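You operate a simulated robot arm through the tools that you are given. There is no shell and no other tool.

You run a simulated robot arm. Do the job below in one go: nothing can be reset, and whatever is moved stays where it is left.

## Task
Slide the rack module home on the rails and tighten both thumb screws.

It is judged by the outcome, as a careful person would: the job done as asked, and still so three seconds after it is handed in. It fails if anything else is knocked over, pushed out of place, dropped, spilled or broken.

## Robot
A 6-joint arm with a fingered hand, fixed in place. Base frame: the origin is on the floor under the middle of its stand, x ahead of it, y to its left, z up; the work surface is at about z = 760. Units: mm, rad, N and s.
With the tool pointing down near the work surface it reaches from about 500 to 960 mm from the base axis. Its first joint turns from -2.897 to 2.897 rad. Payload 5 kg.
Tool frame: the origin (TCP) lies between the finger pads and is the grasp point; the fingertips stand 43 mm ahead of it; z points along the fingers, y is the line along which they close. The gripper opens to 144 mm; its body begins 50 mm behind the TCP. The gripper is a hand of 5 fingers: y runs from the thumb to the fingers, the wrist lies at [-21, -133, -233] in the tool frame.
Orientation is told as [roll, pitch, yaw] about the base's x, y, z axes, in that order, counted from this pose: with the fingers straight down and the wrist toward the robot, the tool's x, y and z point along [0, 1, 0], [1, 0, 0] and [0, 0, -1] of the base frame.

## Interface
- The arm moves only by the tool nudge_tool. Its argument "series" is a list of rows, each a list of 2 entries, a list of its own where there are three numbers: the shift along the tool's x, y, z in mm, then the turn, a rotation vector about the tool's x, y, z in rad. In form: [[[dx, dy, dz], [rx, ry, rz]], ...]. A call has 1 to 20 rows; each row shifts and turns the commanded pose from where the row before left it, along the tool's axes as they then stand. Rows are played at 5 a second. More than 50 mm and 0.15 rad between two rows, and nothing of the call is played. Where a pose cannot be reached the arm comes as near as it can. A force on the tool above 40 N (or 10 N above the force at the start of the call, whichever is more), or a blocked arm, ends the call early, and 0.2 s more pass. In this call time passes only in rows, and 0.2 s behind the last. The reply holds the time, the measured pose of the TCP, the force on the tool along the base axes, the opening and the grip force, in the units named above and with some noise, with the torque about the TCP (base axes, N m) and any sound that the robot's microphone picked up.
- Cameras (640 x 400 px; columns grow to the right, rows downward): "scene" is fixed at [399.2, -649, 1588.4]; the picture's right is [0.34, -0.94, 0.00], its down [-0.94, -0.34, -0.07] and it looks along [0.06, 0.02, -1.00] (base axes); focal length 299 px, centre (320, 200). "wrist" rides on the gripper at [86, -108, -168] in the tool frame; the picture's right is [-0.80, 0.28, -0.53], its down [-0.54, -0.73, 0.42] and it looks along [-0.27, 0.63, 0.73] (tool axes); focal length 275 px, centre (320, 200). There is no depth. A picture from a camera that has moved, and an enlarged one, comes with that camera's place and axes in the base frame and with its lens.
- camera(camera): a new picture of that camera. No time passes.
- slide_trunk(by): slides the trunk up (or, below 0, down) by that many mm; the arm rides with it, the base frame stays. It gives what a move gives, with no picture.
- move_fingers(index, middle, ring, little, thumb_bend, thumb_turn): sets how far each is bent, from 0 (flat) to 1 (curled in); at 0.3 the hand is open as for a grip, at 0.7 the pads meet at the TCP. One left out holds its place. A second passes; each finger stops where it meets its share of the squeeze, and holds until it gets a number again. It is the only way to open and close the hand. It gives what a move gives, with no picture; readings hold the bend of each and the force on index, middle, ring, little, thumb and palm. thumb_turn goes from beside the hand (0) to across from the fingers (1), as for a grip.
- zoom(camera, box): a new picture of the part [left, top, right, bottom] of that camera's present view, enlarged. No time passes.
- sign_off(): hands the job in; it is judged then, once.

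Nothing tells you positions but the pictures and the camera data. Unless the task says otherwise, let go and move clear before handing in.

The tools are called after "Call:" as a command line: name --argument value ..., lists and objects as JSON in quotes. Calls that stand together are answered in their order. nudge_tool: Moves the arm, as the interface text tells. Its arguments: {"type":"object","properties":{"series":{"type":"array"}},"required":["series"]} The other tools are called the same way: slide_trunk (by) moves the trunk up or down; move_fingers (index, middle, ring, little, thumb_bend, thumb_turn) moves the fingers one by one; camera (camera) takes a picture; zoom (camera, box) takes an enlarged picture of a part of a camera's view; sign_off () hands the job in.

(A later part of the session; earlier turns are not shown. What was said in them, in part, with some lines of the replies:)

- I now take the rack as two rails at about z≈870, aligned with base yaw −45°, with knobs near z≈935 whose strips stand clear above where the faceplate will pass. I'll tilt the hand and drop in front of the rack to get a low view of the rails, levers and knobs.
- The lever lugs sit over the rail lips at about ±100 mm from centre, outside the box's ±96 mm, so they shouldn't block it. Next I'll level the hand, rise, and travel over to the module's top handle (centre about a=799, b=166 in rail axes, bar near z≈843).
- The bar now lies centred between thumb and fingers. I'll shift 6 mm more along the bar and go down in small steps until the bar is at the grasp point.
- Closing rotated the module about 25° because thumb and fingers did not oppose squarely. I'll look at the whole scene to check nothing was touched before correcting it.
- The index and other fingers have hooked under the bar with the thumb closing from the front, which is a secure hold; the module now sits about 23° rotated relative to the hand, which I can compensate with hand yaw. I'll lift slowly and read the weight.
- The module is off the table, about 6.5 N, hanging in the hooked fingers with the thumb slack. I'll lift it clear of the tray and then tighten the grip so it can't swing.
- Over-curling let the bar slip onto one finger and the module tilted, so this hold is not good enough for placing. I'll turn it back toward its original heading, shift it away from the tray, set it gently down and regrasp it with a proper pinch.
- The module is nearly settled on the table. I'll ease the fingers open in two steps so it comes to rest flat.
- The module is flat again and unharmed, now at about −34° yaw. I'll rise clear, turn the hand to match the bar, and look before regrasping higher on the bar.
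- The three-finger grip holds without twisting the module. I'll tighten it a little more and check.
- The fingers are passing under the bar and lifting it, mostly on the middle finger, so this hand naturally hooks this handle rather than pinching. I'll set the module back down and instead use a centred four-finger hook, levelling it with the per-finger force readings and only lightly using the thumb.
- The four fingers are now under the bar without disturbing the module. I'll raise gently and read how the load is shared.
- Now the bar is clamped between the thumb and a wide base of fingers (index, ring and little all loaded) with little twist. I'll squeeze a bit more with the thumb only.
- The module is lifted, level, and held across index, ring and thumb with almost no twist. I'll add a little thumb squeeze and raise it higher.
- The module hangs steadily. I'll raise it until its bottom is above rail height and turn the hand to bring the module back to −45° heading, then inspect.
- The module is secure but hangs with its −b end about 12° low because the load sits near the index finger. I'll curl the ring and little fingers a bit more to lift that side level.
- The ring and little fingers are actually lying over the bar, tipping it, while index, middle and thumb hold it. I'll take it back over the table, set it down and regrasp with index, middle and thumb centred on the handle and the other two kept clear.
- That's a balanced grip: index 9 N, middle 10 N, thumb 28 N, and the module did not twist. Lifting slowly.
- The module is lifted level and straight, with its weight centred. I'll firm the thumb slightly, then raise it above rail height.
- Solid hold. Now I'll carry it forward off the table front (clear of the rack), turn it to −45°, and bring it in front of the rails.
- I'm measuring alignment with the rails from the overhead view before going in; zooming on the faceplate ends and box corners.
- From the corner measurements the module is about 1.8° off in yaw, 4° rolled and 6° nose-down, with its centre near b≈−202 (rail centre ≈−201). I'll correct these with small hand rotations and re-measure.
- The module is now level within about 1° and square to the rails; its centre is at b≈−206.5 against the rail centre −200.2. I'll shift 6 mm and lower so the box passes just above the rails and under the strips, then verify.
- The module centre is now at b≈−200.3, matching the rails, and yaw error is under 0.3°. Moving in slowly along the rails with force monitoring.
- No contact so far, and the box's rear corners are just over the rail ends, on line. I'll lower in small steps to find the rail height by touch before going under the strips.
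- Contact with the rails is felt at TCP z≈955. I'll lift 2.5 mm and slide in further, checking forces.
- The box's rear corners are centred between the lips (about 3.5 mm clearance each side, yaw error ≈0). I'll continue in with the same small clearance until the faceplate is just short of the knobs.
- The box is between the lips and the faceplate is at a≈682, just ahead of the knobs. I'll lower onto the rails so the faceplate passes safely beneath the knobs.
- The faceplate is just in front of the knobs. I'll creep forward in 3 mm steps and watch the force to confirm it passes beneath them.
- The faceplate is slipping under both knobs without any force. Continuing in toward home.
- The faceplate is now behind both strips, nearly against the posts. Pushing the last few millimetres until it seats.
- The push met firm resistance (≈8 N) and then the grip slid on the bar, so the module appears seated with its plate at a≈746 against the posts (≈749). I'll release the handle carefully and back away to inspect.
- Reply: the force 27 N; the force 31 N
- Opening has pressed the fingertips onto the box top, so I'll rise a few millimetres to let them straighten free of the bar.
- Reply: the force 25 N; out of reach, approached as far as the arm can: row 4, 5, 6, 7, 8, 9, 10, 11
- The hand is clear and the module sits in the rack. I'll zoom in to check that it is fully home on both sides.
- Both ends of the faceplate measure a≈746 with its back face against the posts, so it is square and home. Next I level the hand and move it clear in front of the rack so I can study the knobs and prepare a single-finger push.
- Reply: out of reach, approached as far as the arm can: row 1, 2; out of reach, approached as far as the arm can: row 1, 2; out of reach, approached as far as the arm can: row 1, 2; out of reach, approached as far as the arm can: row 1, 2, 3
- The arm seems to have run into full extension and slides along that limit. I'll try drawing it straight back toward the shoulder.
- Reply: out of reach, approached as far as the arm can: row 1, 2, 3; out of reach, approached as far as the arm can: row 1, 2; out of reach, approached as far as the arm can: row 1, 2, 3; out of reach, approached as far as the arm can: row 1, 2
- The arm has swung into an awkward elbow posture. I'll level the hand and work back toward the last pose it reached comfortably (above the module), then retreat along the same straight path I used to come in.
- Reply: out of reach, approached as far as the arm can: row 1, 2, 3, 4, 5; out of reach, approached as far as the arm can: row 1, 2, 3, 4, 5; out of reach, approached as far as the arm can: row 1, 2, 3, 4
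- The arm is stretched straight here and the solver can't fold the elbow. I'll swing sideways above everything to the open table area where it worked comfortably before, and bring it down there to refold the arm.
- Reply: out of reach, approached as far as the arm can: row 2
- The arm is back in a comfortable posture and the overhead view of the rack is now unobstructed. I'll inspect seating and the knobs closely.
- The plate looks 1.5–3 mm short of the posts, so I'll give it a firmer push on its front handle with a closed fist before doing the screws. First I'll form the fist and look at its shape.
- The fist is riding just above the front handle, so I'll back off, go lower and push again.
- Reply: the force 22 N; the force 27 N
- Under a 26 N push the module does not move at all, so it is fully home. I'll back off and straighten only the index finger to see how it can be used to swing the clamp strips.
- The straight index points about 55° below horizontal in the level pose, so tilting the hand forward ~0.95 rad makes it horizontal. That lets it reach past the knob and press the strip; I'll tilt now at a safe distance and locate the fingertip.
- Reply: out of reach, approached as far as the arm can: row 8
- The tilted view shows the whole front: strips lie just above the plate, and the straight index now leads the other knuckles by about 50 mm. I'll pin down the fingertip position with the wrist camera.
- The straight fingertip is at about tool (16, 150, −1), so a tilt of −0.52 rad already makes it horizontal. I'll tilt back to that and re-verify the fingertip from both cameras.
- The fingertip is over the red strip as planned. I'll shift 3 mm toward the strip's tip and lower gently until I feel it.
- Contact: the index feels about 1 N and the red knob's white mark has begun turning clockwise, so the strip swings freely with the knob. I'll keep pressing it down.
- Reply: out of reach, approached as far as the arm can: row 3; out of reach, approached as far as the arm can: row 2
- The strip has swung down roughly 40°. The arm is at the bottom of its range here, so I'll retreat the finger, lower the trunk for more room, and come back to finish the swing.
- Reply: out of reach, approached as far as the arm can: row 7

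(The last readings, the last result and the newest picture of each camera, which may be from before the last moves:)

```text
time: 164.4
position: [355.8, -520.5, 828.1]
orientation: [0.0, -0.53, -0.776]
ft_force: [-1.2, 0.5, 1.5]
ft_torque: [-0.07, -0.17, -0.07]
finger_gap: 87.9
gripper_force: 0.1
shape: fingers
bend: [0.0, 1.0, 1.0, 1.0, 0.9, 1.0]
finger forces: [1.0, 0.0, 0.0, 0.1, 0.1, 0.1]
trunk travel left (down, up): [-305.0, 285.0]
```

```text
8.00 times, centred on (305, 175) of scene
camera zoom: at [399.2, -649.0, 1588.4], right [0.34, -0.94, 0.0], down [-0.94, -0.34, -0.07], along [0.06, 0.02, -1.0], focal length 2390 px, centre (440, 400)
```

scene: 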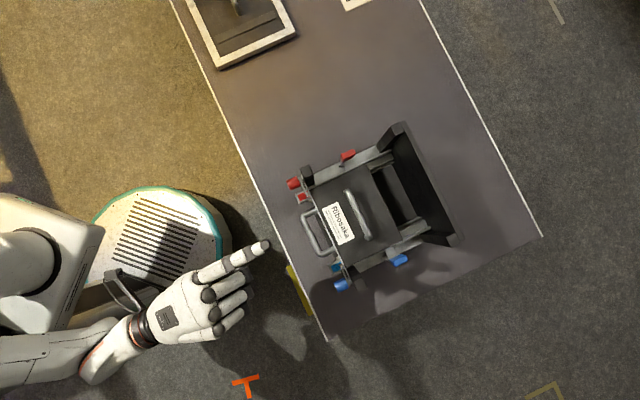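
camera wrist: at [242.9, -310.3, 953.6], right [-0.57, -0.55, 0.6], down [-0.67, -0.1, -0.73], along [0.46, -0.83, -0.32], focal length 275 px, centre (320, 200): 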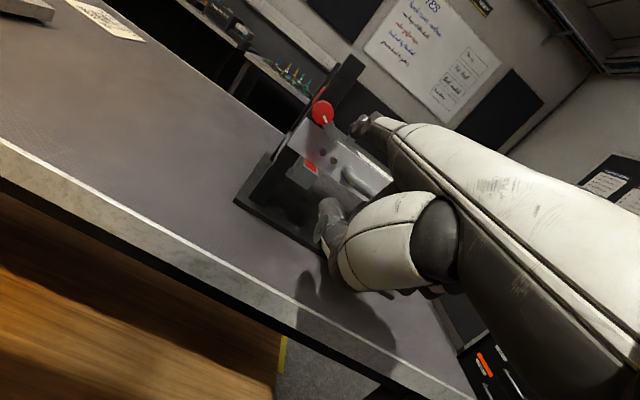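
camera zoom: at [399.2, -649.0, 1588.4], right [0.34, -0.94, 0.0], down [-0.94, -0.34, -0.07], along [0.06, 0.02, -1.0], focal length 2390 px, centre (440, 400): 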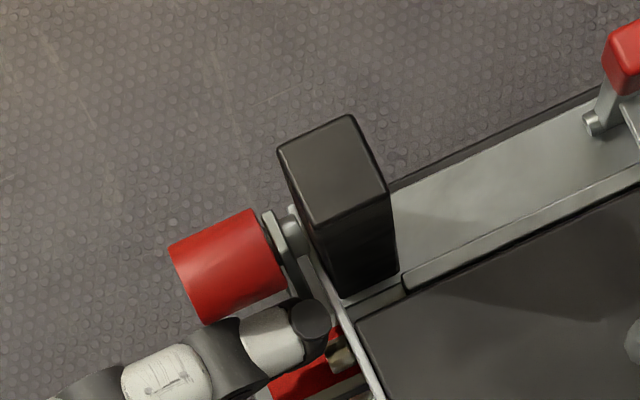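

Call:
nudge_tool --series '[[[2.5, -1, 1.7], [0, 0, 0]], [[2.5, -0.8, 1.3], [0, 0, 0]], [[0, 0, 0], [0, 0, 0]]]'

Call:
nudge_tool --series '[[[2, -0.5, 0.9], [0, 0, 0]], [[2, -0.5, 0.9], [0, 0, 0]], [[0, 0, 0], [0, 0, 0]]]'

Call:
zoom --camera "wrist" --box '[260, 50, 420, 190]'

```text
time: 165.2
position: [358.5, -516.3, 825.5]
orientation: [0.0, -0.529, -0.775]
ft_force: [-1.5, -0.3, 1.1]
ft_torque: [0.0, -0.17, -0.08]
finger_gap: 87.7
gripper_force: 0.6
shape: fingers
bend: [0.0, 1.0, 1.0, 1.0, 0.9, 1.0]
finger forces: [1.0, 0.0, 0.0, 0.0, 0.0, 0.0]
trunk travel left (down, up): [-305.0, 285.0]
```

```text
time: 166.0
position: [362.9, -514.2, 823.6]
orientation: [0.001, -0.529, -0.775]
ft_force: [-2.1, 0.2, 0.7]
ft_torque: [-0.09, -0.3, -0.14]
finger_gap: 87.8
gripper_force: 1.1
shape: fingers
bend: [0.0, 1.0, 1.0, 1.0, 0.9, 1.0]
finger forces: [2.2, 0.1, 0.0, 0.1, 0.0, 0.0]
trunk travel left (down, up): [-305.0, 285.0]
```

```text
2.86 times, centred on (340, 120) of wrist
camera zoom: at [295.0, -327.1, 912.4], right [-0.57, -0.55, 0.6], down [-0.67, -0.1, -0.73], along [0.46, -0.83, -0.31], focal length 786 px, centre (263, 429)
```

zoom: 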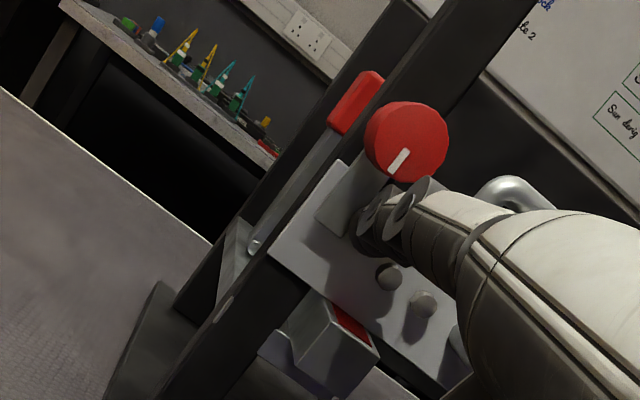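

The red strip now hangs vertical in front of the plate and resistance is rising. I'll press a little further to see whether it reaches a stop.

Call:
nudge_tool --series '[[[2, 0, 0], [0, 0, 0]], [[0, 0, 0], [0, 0, 0]]]'

Call:
nudge_tool --series '[[[2, 0, 0], [0, 0, 0]], [[0, 0, 0], [0, 0, 0]]]'

Call:
zoom --camera "wrist" --box '[260, 50, 420, 190]'

Call:
zoom --camera "scene" --box '[280, 150, 330, 200]'

```text
time: 166.6
position: [364.1, -512.1, 823.8]
orientation: [0.0, -0.53, -0.775]
ft_force: [-4.1, -0.6, 1.5]
ft_torque: [-0.05, -0.42, -0.32]
finger_gap: 88.0
gripper_force: 1.7
shape: fingers
bend: [0.0, 1.0, 1.0, 1.0, 0.9, 1.0]
finger forces: [4.2, 0.1, 0.1, 0.1, 0.0, 0.0]
trunk travel left (down, up): [-305.0, 285.0]
```

```text
time: 167.2
position: [364.7, -510.2, 822.8]
orientation: [0.0, -0.531, -0.776]
ft_force: [-4.9, -1.4, 0.7]
ft_torque: [0.06, -0.45, -0.51]
finger_gap: 87.7
gripper_force: 2.8
shape: fingers
bend: [0.0, 1.0, 1.0, 1.0, 0.9, 1.0]
finger forces: [5.6, 0.0, 0.0, 0.0, 0.0, 0.0]
trunk travel left (down, up): [-305.0, 285.0]
```

```text
2.86 times, centred on (340, 120) of wrist
camera zoom: at [297.6, -324.7, 912.7], right [-0.58, -0.55, 0.6], down [-0.67, -0.1, -0.73], along [0.46, -0.83, -0.32], focal length 786 px, centre (263, 429)
```

zoom: 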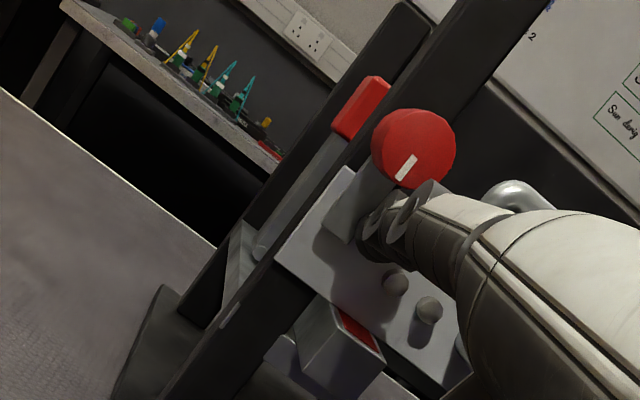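

```text
8.00 times, centred on (305, 175) of scene
camera zoom: at [399.2, -649.0, 1588.4], right [0.34, -0.94, 0.0], down [-0.94, -0.34, -0.07], along [0.06, 0.02, -1.0], focal length 2390 px, centre (440, 400)
```

zoom: 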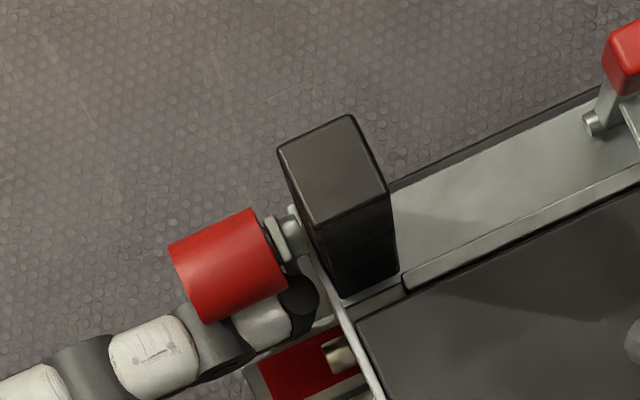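

Call:
nudge_tool --series '[[[2, 0, 0], [0, 0, 0]], [[2, 0, 0], [0, 0, 0]], [[0, 0, 0], [0, 0, 0]]]'

Call:
zoom --camera "wrist" --box '[260, 50, 420, 190]'

```text
time: 168.0
position: [365.9, -508.3, 822.5]
orientation: [-0.002, -0.532, -0.775]
ft_force: [-6.3, -4.8, 0.7]
ft_torque: [0.33, -0.58, -0.89]
finger_gap: 87.8
gripper_force: 3.9
shape: fingers
bend: [0.0, 1.0, 1.0, 1.0, 0.9, 1.0]
finger forces: [8.3, 0.0, 0.0, 0.0, 0.1, 0.0]
trunk travel left (down, up): [-305.0, 285.0]
```

```text
2.86 times, centred on (340, 120) of wrist
camera zoom: at [299.8, -322.1, 912.6], right [-0.58, -0.55, 0.6], down [-0.67, -0.1, -0.73], along [0.46, -0.83, -0.32], focal length 786 px, centre (263, 429)
```

zoom: 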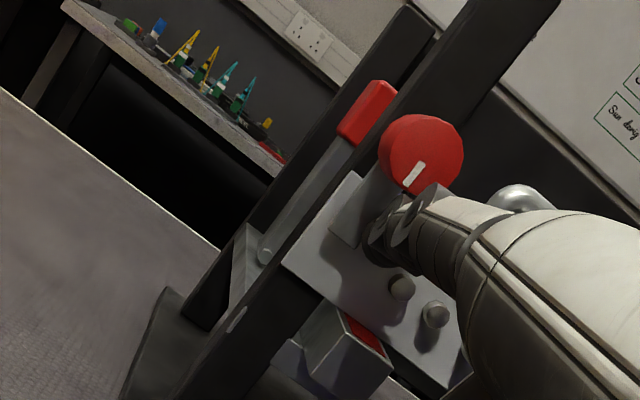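

The red screw has hit a firm stop with its clamp vertical over the plate. I'll withdraw the finger straight back and check it stays put.

Call:
nudge_tool --series '[[[-4, 0, 0], [0, 0, 0]], [[-4, 0, 0], [0, 0, 0]], [[0, -8.6, -5], [0, 0, 0]], [[0, -8.6, -5], [0, 0, 0]], [[0, -8.6, -5], [0, 0, 0]], [[0, -8.6, -5], [0, 0, 0]], [[0, -8.6, -5], [0, 0, 0]]]'

Call:
zoom --camera "wrist" --box '[220, 40, 400, 220]'

Call:
zoom --camera "scene" --box '[270, 140, 350, 220]'

```text
time: 169.6
position: [325.6, -478.3, 824.6]
orientation: [0.0, -0.528, -0.776]
ft_force: [-0.1, 0.7, 0.2]
ft_torque: [0.02, 0.0, 0.02]
finger_gap: 87.3
gripper_force: 0.0
shape: fingers
bend: [0.0, 1.0, 1.0, 1.0, 0.9, 1.0]
finger forces: [0.0, 0.1, 0.1, 0.0, 0.0, 0.0]
trunk travel left (down, up): [-305.0, 285.0]
```

```text
2.22 times, centred on (310, 130) of wrist
camera zoom: at [259.3, -292.0, 912.8], right [-0.57, -0.55, 0.6], down [-0.67, -0.1, -0.73], along [0.46, -0.83, -0.32], focal length 612 px, centre (342, 356)
```

zoom: 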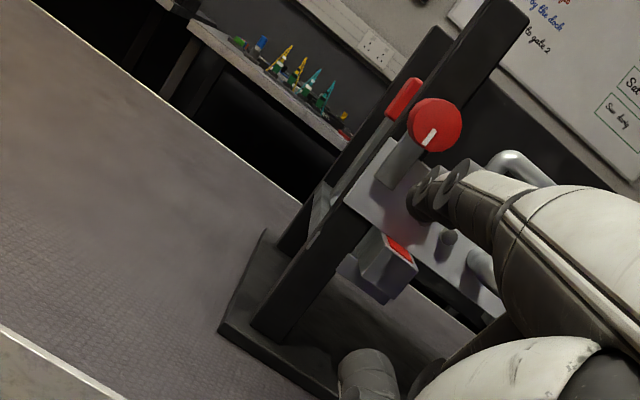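

```text
5.00 times, centred on (310, 180) of scene
camera zoom: at [399.2, -649.0, 1588.4], right [0.34, -0.94, 0.0], down [-0.94, -0.34, -0.07], along [0.06, 0.02, -1.0], focal length 1493 px, centre (370, 300)
```

zoom: 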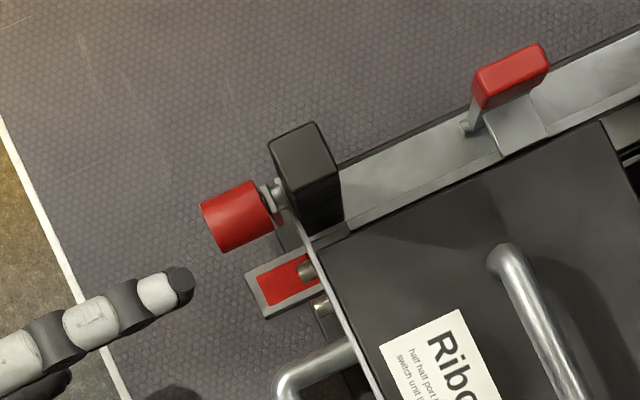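

The red clamp stays vertical by itself. Now the blue one, mirrored: I'll raise, move across above the front handle, and line the finger up on the inner side of the blue strip.

Call:
nudge_tool --series '[[[0, -8, -4.6], [0, 0, 0]], [[0, 11.6, -19.8], [0, 0, 0]], [[0, 11.6, -19.8], [0, 0, 0]], [[-35, 0, 0], [0, 0, 0]], [[-35, 0, 0], [0, 0, 0]], [[-35, 0, 0], [0, 0, 0]], [[-35, 0, 0], [0, 0, 0]], [[-35, 0, 0], [0, 0, 0]], [[-21, 0, 0], [0, 0, 0]]]'

Call:
camera --camera "wrist"

Call:
zoom --camera "scene" --box '[250, 220, 370, 340]'

```text
time: 171.6
position: [182.0, -612.1, 867.4]
orientation: [0.0, -0.528, -0.775]
ft_force: [-0.7, 0.5, 0.6]
ft_torque: [-0.03, 0.0, -0.02]
finger_gap: 87.4
gripper_force: 0.1
shape: fingers
bend: [0.0, 1.0, 1.0, 1.0, 0.9, 1.0]
finger forces: [0.0, 0.0, 0.0, 0.0, 0.1, 0.0]
trunk travel left (down, up): [-305.0, 285.0]
```

```text
taken
camera wrist: at [115.8, -425.3, 956.6], right [-0.57, -0.55, 0.6], down [-0.68, -0.1, -0.73], along [0.46, -0.83, -0.32], focal length 275 px, centre (320, 200)
```

wrist: 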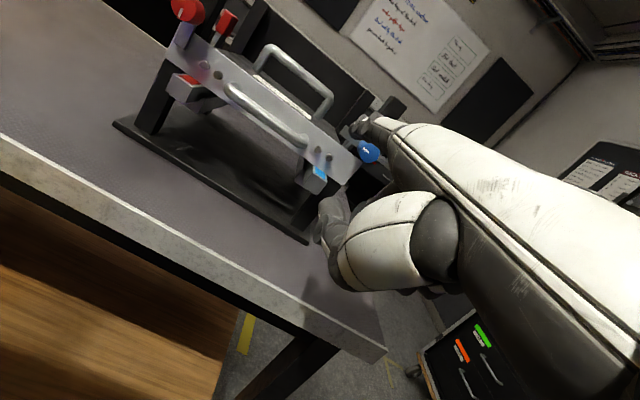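

```text
3.33 times, centred on (310, 280) of scene
camera zoom: at [399.2, -649.0, 1588.4], right [0.34, -0.94, 0.0], down [-0.94, -0.34, -0.07], along [0.06, 0.02, -1.0], focal length 996 px, centre (353, -67)
```

zoom: 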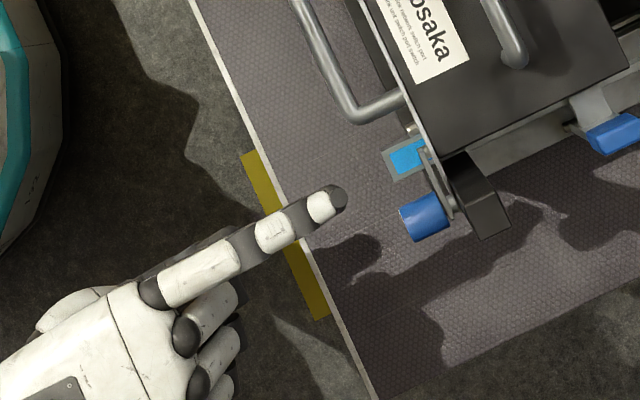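

Call:
nudge_tool --series '[[[-6, 5, -8.6], [0, 0, 0]], [[0, 7.8, 4.5], [0, 0, 0]], [[0, 7.8, 4.5], [0, 0, 0]], [[0, 7.8, 4.5], [0, 0, 0]], [[0, 7.8, 4.5], [0, 0, 0]], [[0, 7.8, 4.5], [0, 0, 0]], [[0, 6, 3.5], [0, 0, 0]]]'

Call:
zoom --camera "wrist" --box '[260, 50, 440, 210]'

Call:
zoom --camera "scene" --box '[320, 245, 370, 295]'

```text
time: 173.2
position: [215.7, -654.9, 880.2]
orientation: [0.001, -0.53, -0.775]
ft_force: [0.4, 0.5, 0.1]
ft_torque: [0.01, -0.01, -0.01]
finger_gap: 87.2
gripper_force: 0.1
shape: fingers
bend: [0.0, 1.0, 1.0, 1.0, 0.9, 1.0]
finger forces: [0.0, 0.0, 0.1, 0.1, 0.0, 0.1]
trunk travel left (down, up): [-305.0, 285.0]
```

```text
2.50 times, centred on (350, 130) of wrist
camera zoom: at [148.9, -467.6, 968.2], right [-0.57, -0.55, 0.6], down [-0.67, -0.1, -0.73], along [0.46, -0.83, -0.31], focal length 688 px, centre (245, 375)
```

zoom: 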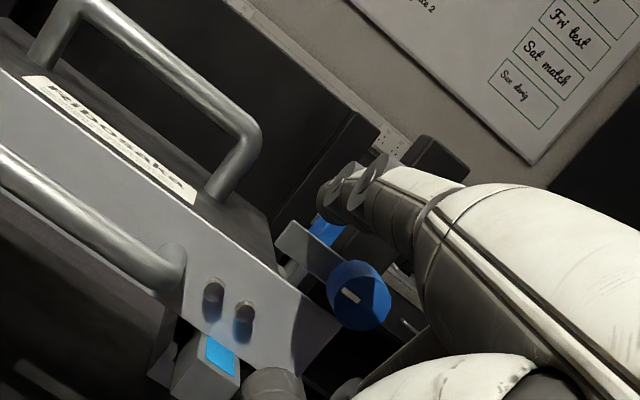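

```text
8.00 times, centred on (345, 270) of scene
camera zoom: at [399.2, -649.0, 1588.4], right [0.34, -0.94, 0.0], down [-0.94, -0.34, -0.07], along [0.06, 0.02, -1.0], focal length 2390 px, centre (120, -360)
```

zoom: 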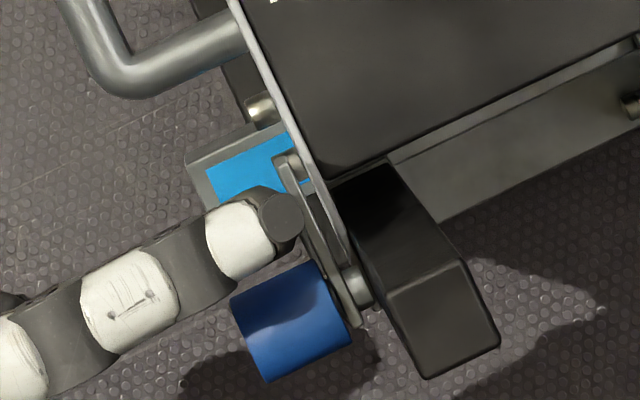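

Call:
nudge_tool --series '[[[0, 3, 1.7], [0, 0, 0]], [[0, -2.52, 4.32], [0, 0, 0]], [[0, -1.5, 2.6], [0, 0, 0]], [[0, 0, 0], [0, 0, 0]]]'

Call:
nudge_tool --series '[[[0, -1.51, 2.59], [0, 0, 0]], [[0, -1.51, 2.59], [0, 0, 0]], [[0, 0, 0], [0, 0, 0]]]'

Call:
zoom --camera "wrist" --box '[260, 50, 440, 210]'

Call:
zoom --camera "scene" --box '[320, 245, 370, 295]'

```text
time: 174.2
position: [218.6, -654.9, 870.4]
orientation: [-0.001, -0.529, -0.774]
ft_force: [0.4, 0.1, 0.9]
ft_torque: [0.0, 0.02, 0.02]
finger_gap: 87.2
gripper_force: 0.0
shape: fingers
bend: [0.0, 1.0, 1.0, 1.0, 0.9, 1.0]
finger forces: [0.1, 0.0, 0.0, 0.0, 0.0, 0.0]
trunk travel left (down, up): [-305.0, 285.0]
```

```text
time: 175.0
position: [218.2, -655.0, 864.4]
orientation: [-0.001, -0.529, -0.774]
ft_force: [-0.2, -0.4, 1.0]
ft_torque: [-0.1, -0.08, 0.03]
finger_gap: 88.1
gripper_force: 0.7
shape: fingers
bend: [0.0, 1.0, 1.0, 1.0, 0.9, 1.0]
finger forces: [0.8, 0.0, 0.0, 0.1, 0.1, 0.1]
trunk travel left (down, up): [-305.0, 285.0]
```

```text
2.50 times, centred on (350, 130) of wrist
camera zoom: at [151.3, -468.7, 954.2], right [-0.57, -0.55, 0.6], down [-0.67, -0.1, -0.73], along [0.46, -0.83, -0.31], focal length 688 px, centre (245, 375)
```

zoom: 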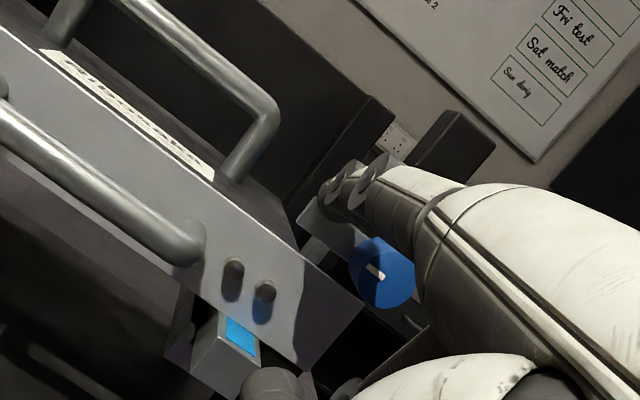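

```text
8.00 times, centred on (345, 270) of scene
camera zoom: at [399.2, -649.0, 1588.4], right [0.34, -0.94, 0.0], down [-0.94, -0.34, -0.07], along [0.06, 0.02, -1.0], focal length 2390 px, centre (120, -360)
```

zoom: 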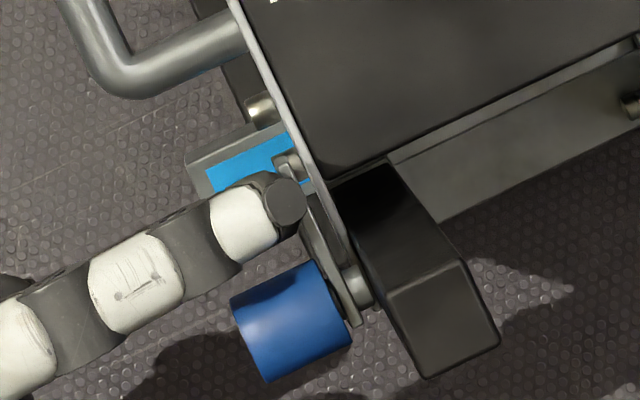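

Call:
nudge_tool --series '[[[0, -1.51, 2.59], [0, 0, 0]], [[0, -1.51, 2.59], [0, 0, 0]], [[0, -1.51, 2.59], [0, 0, 0]], [[0, 0, 0], [0, 0, 0]]]'

Call:
zoom --camera "wrist" --box '[260, 50, 440, 210]'

```text
time: 176.0
position: [219.4, -656.5, 855.5]
orientation: [0.0, -0.528, -0.775]
ft_force: [-0.6, 1.5, 0.5]
ft_torque: [-0.12, -0.06, 0.12]
finger_gap: 88.2
gripper_force: 0.6
shape: fingers
bend: [0.0, 1.0, 1.0, 1.0, 0.9, 1.0]
finger forces: [1.4, 0.0, 0.1, 0.2, 0.0, 0.1]
trunk travel left (down, up): [-305.0, 285.0]
```

```text
2.50 times, centred on (350, 130) of wrist
camera zoom: at [151.5, -469.0, 945.4], right [-0.57, -0.55, 0.6], down [-0.67, -0.1, -0.73], along [0.46, -0.83, -0.32], focal length 688 px, centre (245, 375)
```

zoom: 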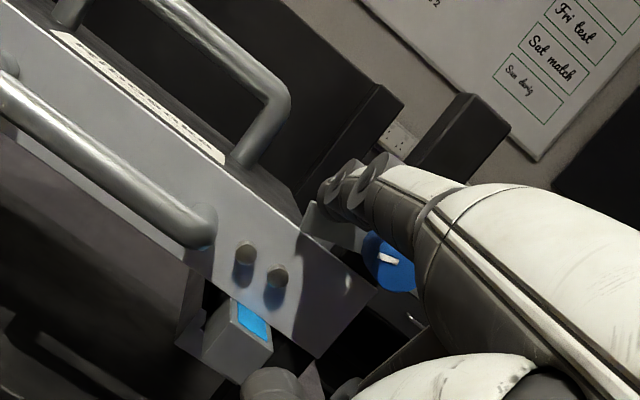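

The blue knob turns easily in the mirrored direction. Continuing down.

Call:
nudge_tool --series '[[[0, -1.51, 2.59], [0, 0, 0]], [[0, -1.51, 2.59], [0, 0, 0]], [[0, -1.51, 2.59], [0, 0, 0]], [[0, -1.51, 2.59], [0, 0, 0]], [[0, 0, 0], [0, 0, 0]]]'

Call:
nudge_tool --series '[[[0, -1.51, 2.59], [0, 0, 0]], [[0, -1.51, 2.59], [0, 0, 0]], [[0, -1.51, 2.59], [0, 0, 0]], [[0, 0, 0], [0, 0, 0]]]'

Call:
zoom --camera "wrist" --box '[260, 30, 440, 190]'

Call:
zoom --camera "scene" --box '[320, 245, 370, 295]'

```text
time: 177.2
position: [218.4, -655.2, 843.4]
orientation: [0.0, -0.529, -0.776]
ft_force: [-0.9, 1.1, 1.6]
ft_torque: [-0.1, -0.14, -0.03]
finger_gap: 88.1
gripper_force: 0.8
shape: fingers
bend: [0.0, 1.0, 1.0, 1.0, 0.9, 1.0]
finger forces: [1.0, 0.0, 0.0, 0.0, 0.0, 0.0]
trunk travel left (down, up): [-305.0, 285.0]
```

```text
time: 178.2
position: [219.1, -656.6, 834.5]
orientation: [0.001, -0.528, -0.775]
ft_force: [-0.7, 0.9, 0.9]
ft_torque: [-0.1, -0.08, -0.02]
finger_gap: 88.0
gripper_force: 0.6
shape: fingers
bend: [0.0, 1.0, 1.0, 1.0, 0.9, 1.0]
finger forces: [0.9, 0.1, 0.0, 0.1, 0.0, 0.0]
trunk travel left (down, up): [-305.0, 285.0]
```

```text
2.50 times, centred on (350, 110) of wrist
camera zoom: at [151.4, -469.5, 923.8], right [-0.57, -0.55, 0.6], down [-0.67, -0.1, -0.73], along [0.46, -0.83, -0.32], focal length 688 px, centre (245, 425)
```

zoom: 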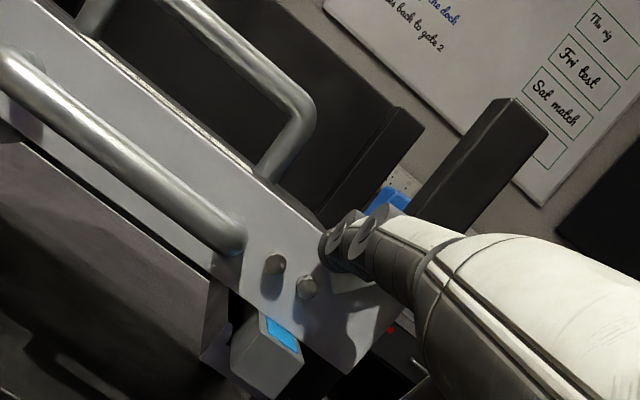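

```text
8.00 times, centred on (345, 270) of scene
camera zoom: at [399.2, -649.0, 1588.4], right [0.34, -0.94, 0.0], down [-0.94, -0.34, -0.07], along [0.06, 0.02, -1.0], focal length 2390 px, centre (120, -360)
```

zoom: 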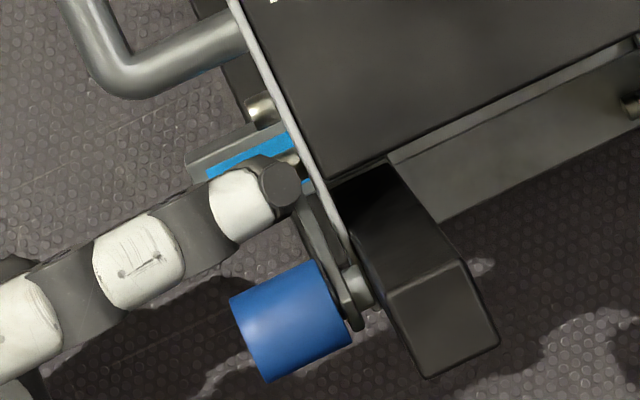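

Call:
nudge_tool --series '[[[-2.3, -1.25, 2.1], [0, 0, 0]], [[-2.3, -1.25, 2.1], [0, 0, 0]], [[-2.5, -1.25, 2.2], [0, 0, 0]], [[-2.5, -1.25, 2.2], [0, 0, 0]], [[0, 0, 0], [0, 0, 0]]]'

Call:
nudge_tool --series '[[[-2.5, -1.1, 1.9], [0, 0, 0]], [[-2.5, -1, 1.7], [0, 0, 0]], [[0, 0, 0], [0, 0, 0]]]'

Call:
zoom --camera "scene" --box '[320, 245, 370, 295]'

Call:
zoom --camera "wrist" --box '[260, 30, 440, 190]'

```text
time: 179.4
position: [212.0, -662.7, 825.1]
orientation: [0.0, -0.53, -0.775]
ft_force: [-0.5, 2.0, 1.1]
ft_torque: [-0.12, -0.09, 0.07]
finger_gap: 88.1
gripper_force: 0.9
shape: fingers
bend: [0.0, 1.0, 1.0, 1.0, 0.9, 1.0]
finger forces: [1.0, 0.0, 0.0, 0.0, 0.0, 0.0]
trunk travel left (down, up): [-305.0, 285.0]
```

```text
time: 180.2
position: [207.8, -665.7, 819.7]
orientation: [0.0, -0.528, -0.776]
ft_force: [0.4, 0.4, 0.8]
ft_torque: [-0.13, -0.07, 0.06]
finger_gap: 87.9
gripper_force: 0.8
shape: fingers
bend: [0.0, 1.0, 1.0, 1.0, 0.9, 1.0]
finger forces: [1.0, 0.0, 0.0, 0.0, 0.1, 0.0]
trunk travel left (down, up): [-305.0, 285.0]
```

```text
8.00 times, centred on (345, 270) of scene
camera zoom: at [399.2, -649.0, 1588.4], right [0.34, -0.94, 0.0], down [-0.94, -0.34, -0.07], along [0.06, 0.02, -1.0], focal length 2390 px, centre (120, -360)
```

zoom: 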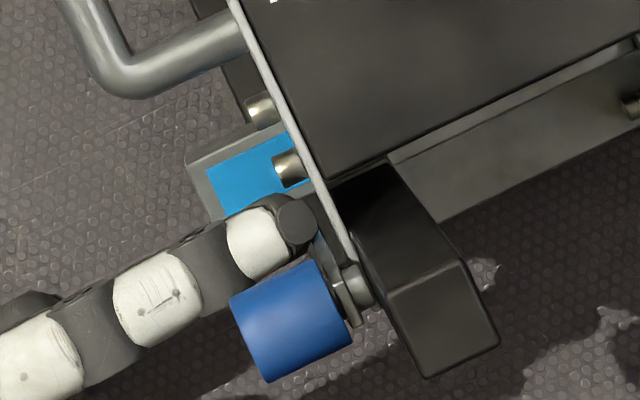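

```text
2.50 times, centred on (350, 110) of wrist
camera zoom: at [140.8, -479.3, 910.0], right [-0.57, -0.55, 0.6], down [-0.67, -0.1, -0.73], along [0.46, -0.83, -0.31], focal length 688 px, centre (245, 425)
```

zoom: 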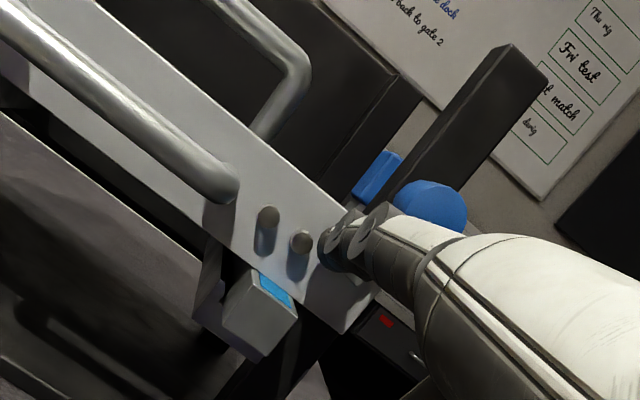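

Call:
nudge_tool --series '[[[-2.5, -0.3, 0.5], [0, 0, 0]], [[-2.5, 0, 0], [0, 0, 0]], [[0, 0, 0], [0, 0, 0]]]'

Call:
nudge_tool --series '[[[-2, 0, 0], [0, 0, 0]], [[0, 0, 0], [0, 0, 0]]]'

Call:
nudge_tool --series '[[[-2, 0, 0], [0, 0, 0]], [[0, 0, 0], [0, 0, 0]]]'

Call:
zoom --camera "scene" --box '[320, 245, 370, 295]'

Call:
zoom --camera "wrist" --box '[260, 30, 440, 190]'

```text
time: 181.0
position: [204.6, -669.2, 819.8]
orientation: [0.001, -0.53, -0.774]
ft_force: [-0.5, 1.8, 1.0]
ft_torque: [-0.12, -0.08, 0.1]
finger_gap: 87.6
gripper_force: 0.6
shape: fingers
bend: [0.0, 1.0, 1.0, 1.0, 0.9, 1.0]
finger forces: [1.5, 0.0, 0.0, 0.0, 0.0, 0.0]
trunk travel left (down, up): [-305.0, 285.0]
```

```text
time: 181.6
position: [202.7, -669.7, 819.8]
orientation: [0.0, -0.528, -0.777]
ft_force: [0.1, 2.5, 0.9]
ft_torque: [-0.18, -0.04, 0.21]
finger_gap: 87.4
gripper_force: 1.1
shape: fingers
bend: [0.0, 1.0, 1.0, 1.0, 0.9, 1.0]
finger forces: [2.6, 0.0, 0.1, 0.0, 0.0, 0.0]
trunk travel left (down, up): [-305.0, 285.0]
```

```text
time: 182.2
position: [202.2, -672.5, 819.6]
orientation: [0.0, -0.532, -0.773]
ft_force: [1.1, 3.9, 1.0]
ft_torque: [-0.36, -0.01, 0.4]
finger_gap: 88.0
gripper_force: 2.1
shape: fingers
bend: [0.0, 1.0, 1.0, 1.0, 0.9, 1.0]
finger forces: [4.1, 0.0, 0.0, 0.1, 0.0, 0.0]
trunk travel left (down, up): [-305.0, 285.0]
```

```text
8.00 times, centred on (345, 270) of scene
camera zoom: at [399.2, -649.0, 1588.4], right [0.34, -0.94, 0.0], down [-0.94, -0.34, -0.07], along [0.06, 0.02, -1.0], focal length 2390 px, centre (120, -360)
```

zoom: 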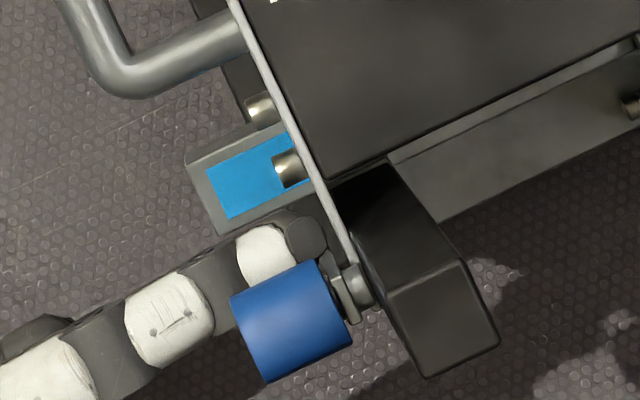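

```text
2.50 times, centred on (350, 110) of wrist
camera zoom: at [135.1, -485.7, 909.3], right [-0.57, -0.55, 0.6], down [-0.67, -0.1, -0.73], along [0.46, -0.83, -0.31], focal length 688 px, centre (245, 425)
```

zoom: 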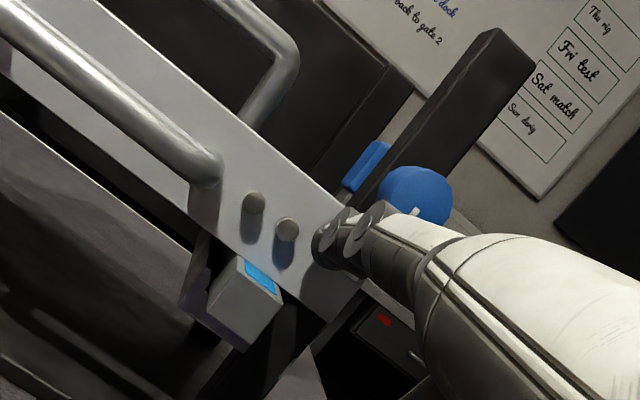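

Call:
nudge_tool --series '[[[-2, 0, 0], [0, 0, 0]], [[-2, 0, 0], [0, 0, 0]], [[0, 0, 0], [0, 0, 0]]]'

Call:
nudge_tool --series '[[[-2, 0, 0], [0, 0, 0]], [[0, 0, 0], [0, 0, 0]]]'

```text
time: 183.0
position: [200.6, -674.7, 819.4]
orientation: [0.0, -0.529, -0.773]
ft_force: [2.8, 4.7, 0.1]
ft_torque: [-0.44, 0.24, 0.78]
finger_gap: 88.1
gripper_force: 4.2
shape: fingers
bend: [0.0, 1.0, 1.0, 1.0, 0.9, 1.0]
finger forces: [7.3, 0.0, 0.0, 0.1, 0.0, 0.0]
trunk travel left (down, up): [-305.0, 285.0]
```

```text
time: 183.6
position: [199.1, -675.6, 819.5]
orientation: [0.0, -0.529, -0.773]
ft_force: [4.4, 7.5, 0.8]
ft_torque: [-0.63, 0.31, 1.06]
finger_gap: 87.8
gripper_force: 4.4
shape: fingers
bend: [0.0, 1.0, 1.0, 1.0, 0.9, 1.0]
finger forces: [9.4, 0.0, 0.1, 0.0, 0.1, 0.0]
trunk travel left (down, up): [-305.0, 285.0]
```

The blue screw has also reached a firm stop (9 N). I'll ease off, withdraw, and inspect both.

Call:
nudge_tool --series '[[[4, 0, 0], [0, 0, 0]], [[5, 0, 0], [0, 0, 0]], [[0, -8.6, -5], [0, 0, 0]], [[0, -8.6, -5], [0, 0, 0]], [[0, -8.6, -5], [0, 0, 0]], [[0, -8.6, -5], [0, 0, 0]], [[0, -8.6, -5], [0, 0, 0]], [[0, -8.6, -5], [0, 0, 0]], [[0, 10, -17.3], [0, 0, 0]], [[0, 10, -17.3], [0, 0, 0]], [[0, 10, -17.3], [0, 0, 0]]]'

Call:
camera --camera "wrist"

Call:
zoom --camera "wrist" --box '[60, 0, 400, 260]'

Call:
zoom --camera "scene" --box '[320, 245, 370, 295]'

Call:
zoom --camera "scene" --box '[285, 155, 335, 205]'

```text
time: 186.0
position: [161.5, -628.6, 881.5]
orientation: [0.0, -0.529, -0.775]
ft_force: [0.1, 1.0, 0.1]
ft_torque: [0.01, -0.01, -0.02]
finger_gap: 87.1
gripper_force: 0.0
shape: fingers
bend: [0.0, 1.0, 1.0, 1.0, 0.9, 1.0]
finger forces: [0.1, 0.0, 0.0, 0.1, 0.1, 0.0]
trunk travel left (down, up): [-305.0, 285.0]
```

```text
taken
camera wrist: at [94.6, -442.3, 971.0], right [-0.57, -0.55, 0.6], down [-0.67, -0.1, -0.73], along [0.46, -0.83, -0.32], focal length 275 px, centre (320, 200)
```

wrist: 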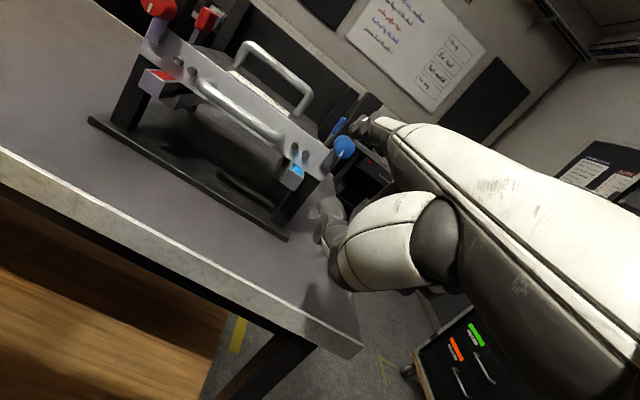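

```text
1.54 times, centred on (230, 130) of wrist
camera zoom: at [94.6, -442.3, 971.0], right [-0.57, -0.55, 0.6], down [-0.67, -0.1, -0.73], along [0.46, -0.83, -0.32], focal length 424 px, centre (458, 308)
```

zoom: 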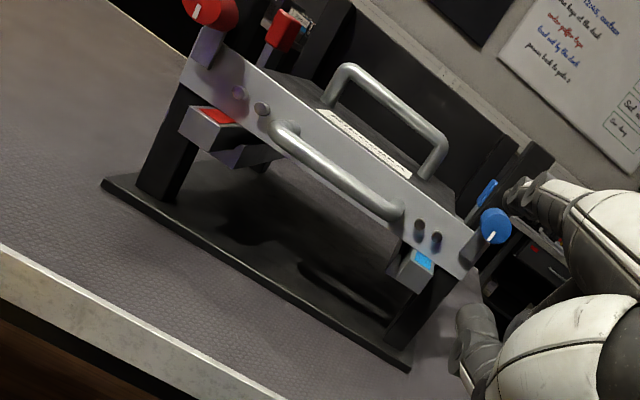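

```text
8.00 times, centred on (345, 270) of scene
camera zoom: at [399.2, -649.0, 1588.4], right [0.34, -0.94, 0.0], down [-0.94, -0.34, -0.07], along [0.06, 0.02, -1.0], focal length 2390 px, centre (120, -360)
```

zoom: 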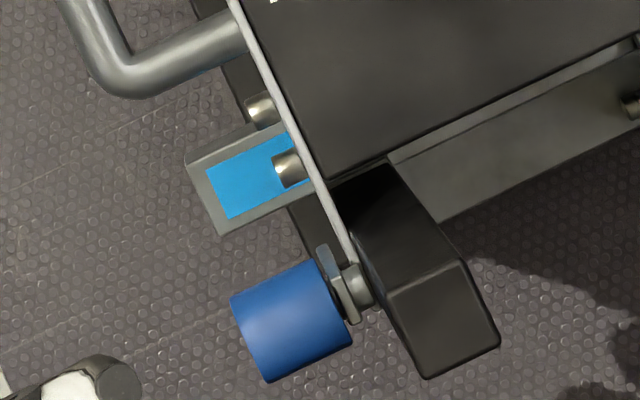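

```text
8.00 times, centred on (310, 180) of scene
camera zoom: at [399.2, -649.0, 1588.4], right [0.34, -0.94, 0.0], down [-0.94, -0.34, -0.07], along [0.06, 0.02, -1.0], focal length 2390 px, centre (400, 360)
```

zoom: 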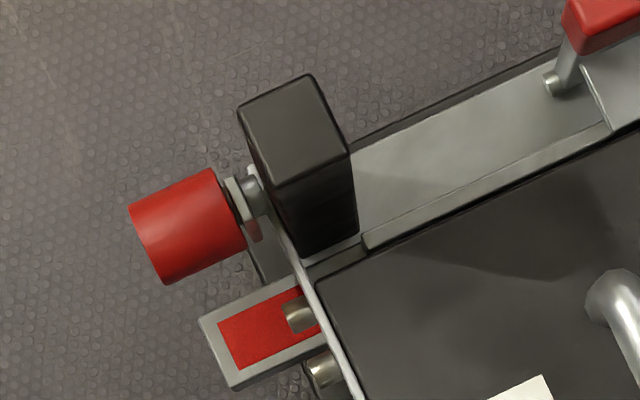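

Call:
zoom --camera "wrist" --box '[110, 0, 230, 110]'

Call:
zoom --camera "wrist" --box '[270, 100, 390, 210]'

```text
3.64 times, centred on (170, 55) of wrist
camera zoom: at [94.6, -442.3, 971.0], right [-0.57, -0.55, 0.6], down [-0.67, -0.1, -0.73], along [0.46, -0.83, -0.32], focal length 1001 px, centre (866, 727)
```

zoom: 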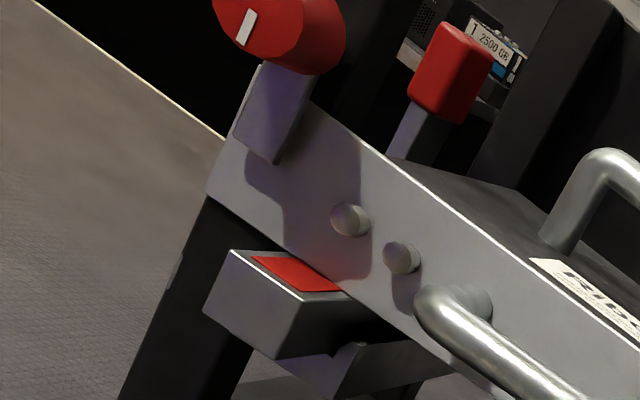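

```text
3.64 times, centred on (330, 155) of wrist
camera zoom: at [94.6, -442.3, 971.0], right [-0.57, -0.55, 0.6], down [-0.67, -0.1, -0.73], along [0.46, -0.83, -0.32], focal length 1001 px, centre (284, 364)
```

zoom: 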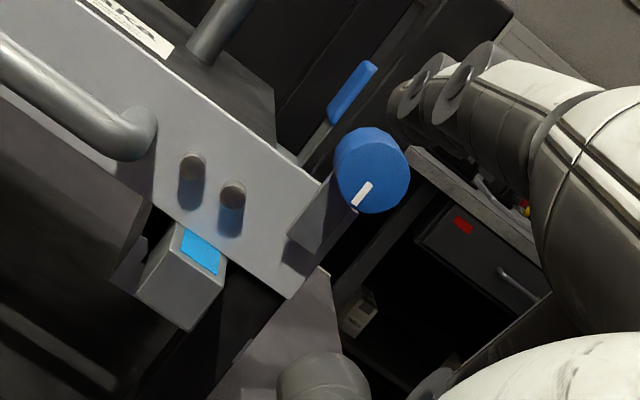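

Call:
zoom --camera "wrist" --box '[312, 125, 372, 180]'

Call:
zoom --camera "wrist" --box '[130, 0, 190, 55]'

Call:
zoom --camera "scene" --box '[335, 265, 355, 285]'

Call:
zoom --camera "scene" --box '[295, 170, 315, 190]'

```text
7.27 times, centred on (342, 152) of wrist
camera zoom: at [94.6, -442.3, 971.0], right [-0.57, -0.55, 0.6], down [-0.67, -0.1, -0.73], along [0.46, -0.83, -0.32], focal length 2002 px, centre (160, 546)
```

zoom: 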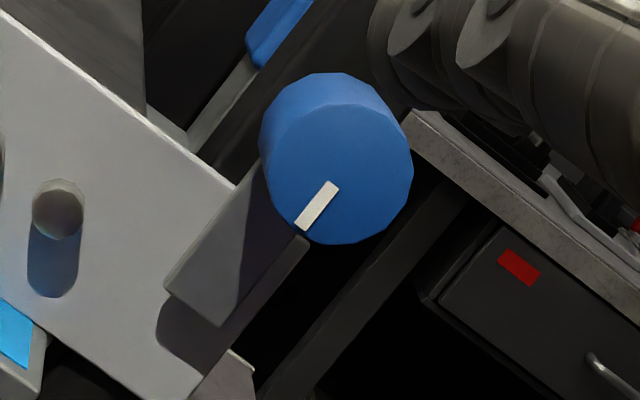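

```text
7.27 times, centred on (160, 28) of wrist
camera zoom: at [94.6, -442.3, 971.0], right [-0.57, -0.55, 0.6], down [-0.67, -0.1, -0.73], along [0.46, -0.83, -0.32], focal length 2002 px, centre (1484, 1454)
```

zoom: 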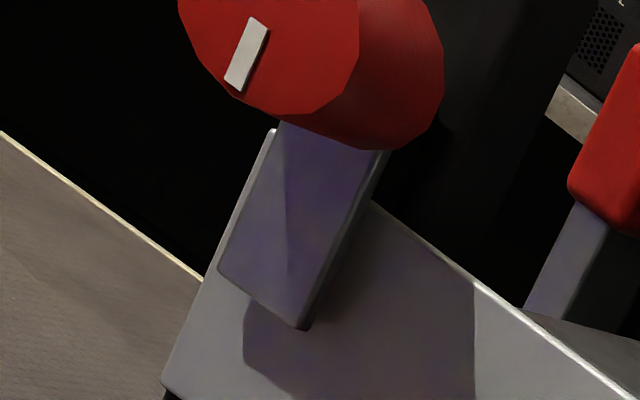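

```text
16.00 times, centred on (345, 275) of scene
camera zoom: at [399.2, -649.0, 1588.4], right [0.34, -0.94, 0.0], down [-0.94, -0.34, -0.07], along [0.06, 0.02, -1.0], focal length 4779 px, centre (-80, -1000)
```

zoom: 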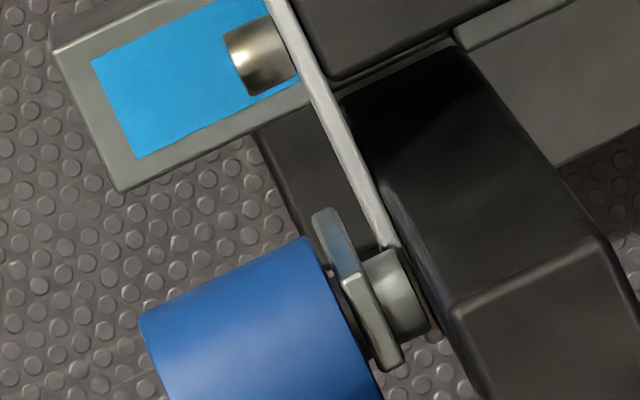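

```text
16.00 times, centred on (305, 180) of scene
camera zoom: at [399.2, -649.0, 1588.4], right [0.34, -0.94, 0.0], down [-0.94, -0.34, -0.07], along [0.06, 0.02, -1.0], focal length 4779 px, centre (560, 520)
```

zoom: 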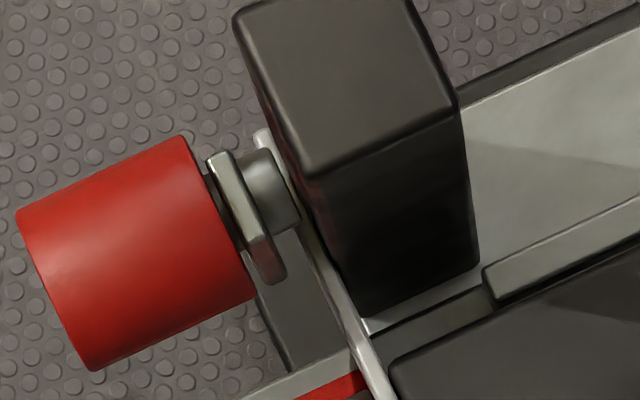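

Both clamps now hang vertical across the faceplate, parallel to the plate's end edges, and each was driven to its stop. I'll move the hand clear and take a last look at everything.

Call:
nudge_tool --series '[[[0, -20, -11.6], [0, 0, 0]], [[0, -20, -11.6], [0, 0, 0]], [[0, 15, -25.9], [0, 0, 0]], [[0, 15, -25.9], [0, 0, 0]], [[0, 15, -25.9], [0, 0, 0]]]'

Call:
camera --camera "scene"

Call:
zoom --camera "scene" --box '[270, 110, 470, 310]'

Call:
camera --camera "wrist"

```text
time: 187.2
position: [129.5, -595.7, 971.0]
orientation: [0.004, -0.529, -0.775]
ft_force: [0.7, -0.4, -0.8]
ft_torque: [-0.02, -0.03, 0.02]
finger_gap: 87.1
gripper_force: 0.1
shape: fingers
bend: [0.0, 1.0, 1.0, 1.0, 0.9, 1.0]
finger forces: [0.0, 0.1, 0.0, 0.1, 0.0, 0.1]
trunk travel left (down, up): [-305.0, 285.0]
```

```text
taken
```

scene: 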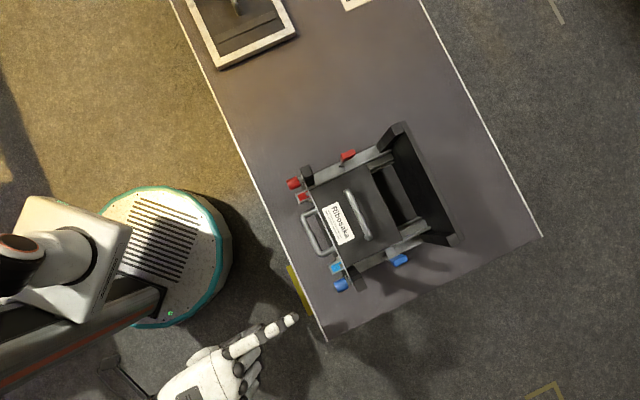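

```text
2.00 times, centred on (370, 210) of scene
camera zoom: at [399.2, -649.0, 1588.4], right [0.34, -0.94, 0.0], down [-0.94, -0.34, -0.07], along [0.06, 0.02, -1.0], focal length 597 px, centre (220, 180)
```

zoom: 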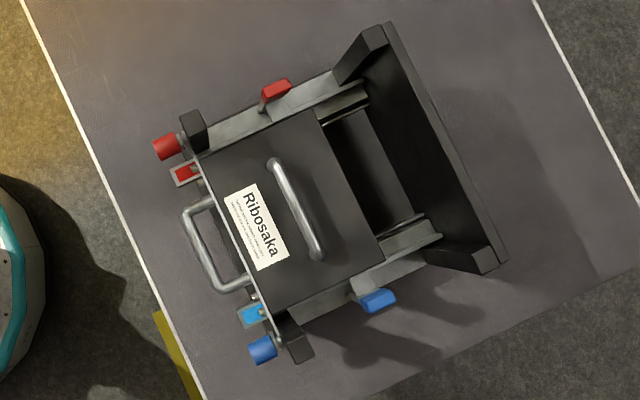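

```text
taken
camera wrist: at [62.0, -409.0, 1060.7], right [-0.57, -0.55, 0.6], down [-0.67, -0.1, -0.73], along [0.46, -0.83, -0.32], focal length 275 px, centre (320, 200)
```

wrist: 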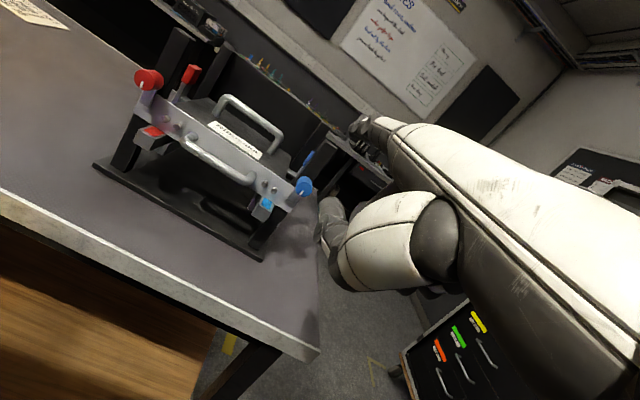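

Call:
zoom --camera "wrist" --box '[120, 50, 210, 150]'

Call:
zoom --camera "wrist" --box '[250, 150, 330, 240]'

Call:
zoom --camera "scene" --box '[301, 172, 317, 188]'

Call:
zoom --camera "scene" --box '[337, 258, 357, 278]'

```text
4.00 times, centred on (165, 100) of wrist
camera zoom: at [62.0, -409.0, 1060.7], right [-0.57, -0.55, 0.6], down [-0.67, -0.1, -0.73], along [0.46, -0.83, -0.32], focal length 1101 px, centre (940, 600)
```

zoom: 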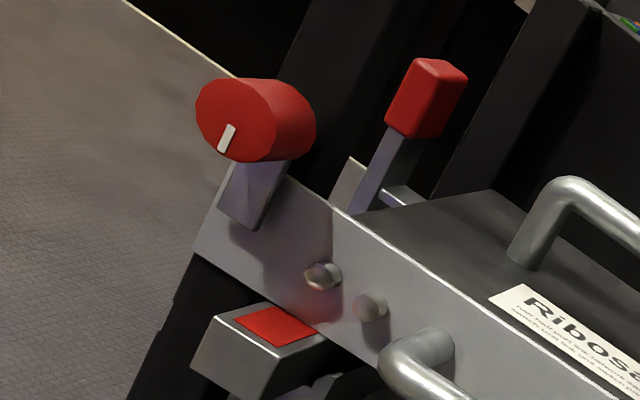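

```text
4.44 times, centred on (290, 195) of wrist
camera zoom: at [62.0, -409.0, 1060.7], right [-0.57, -0.55, 0.6], down [-0.67, -0.1, -0.73], along [0.46, -0.83, -0.32], focal length 1224 px, centre (453, 222)
```

zoom: 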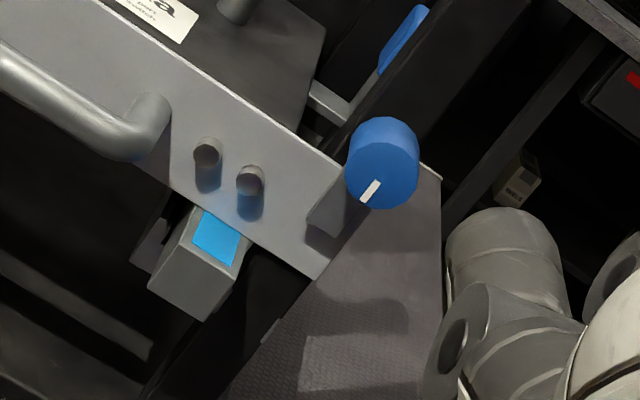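

```text
16.00 times, centred on (309, 180) of scene
camera zoom: at [399.2, -649.0, 1588.4], right [0.34, -0.94, 0.0], down [-0.94, -0.34, -0.07], along [0.06, 0.02, -1.0], focal length 4779 px, centre (496, 520)
```

zoom: 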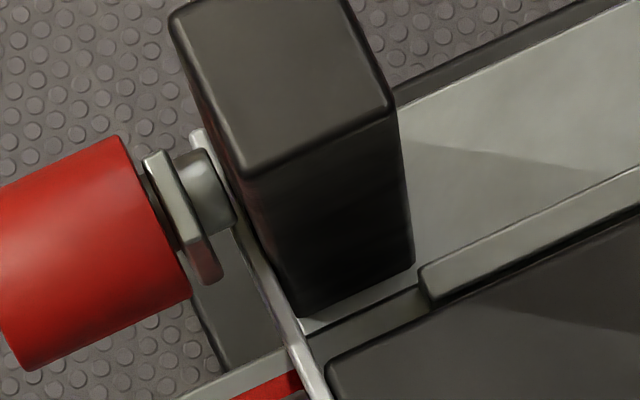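

```text
16.00 times, centred on (347, 268) of scene
camera zoom: at [399.2, -649.0, 1588.4], right [0.34, -0.94, 0.0], down [-0.94, -0.34, -0.07], along [0.06, 0.02, -1.0], focal length 4779 px, centre (-112, -888)
```

zoom: 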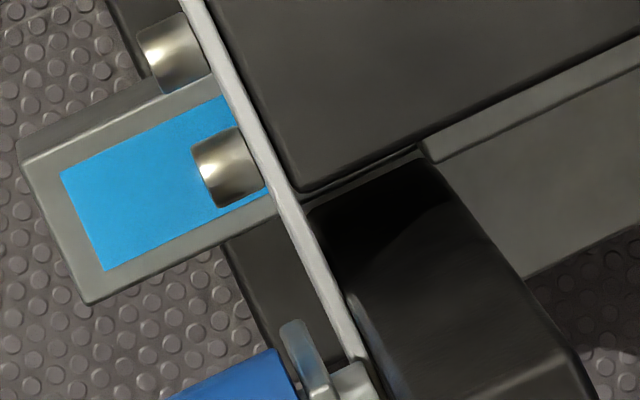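

Call:
sign_off

```text
The job is handed in.
```

The job is done and handed in. The module is home on the rails, and both thumb screws are turned to their stops with their clamps down over the faceplate.

- **Module:** it sits square in the rack with the faceplate up against both front posts. A 26 N push on the front handle did not move it.
- **Thumb screws:** I turned the red and blue screws by pressing on their clamp strips until each met a hard stop at about 8–9 N. After I let go, both clamps stayed vertical across the plate. I took that stop as fully tight; nothing showed tightness directly.
- **Everything else:** the rack has not moved and I did not touch the two side levers. I saw no sign that anything else on the table was disturbed. The module turned in the grip on early lift attempts, so I set it back on the table and regrasped it before carrying it over.
- **Hand and trunk:** the hand is empty and clear of the rack. The trunk is still 120 mm lower than where it started.
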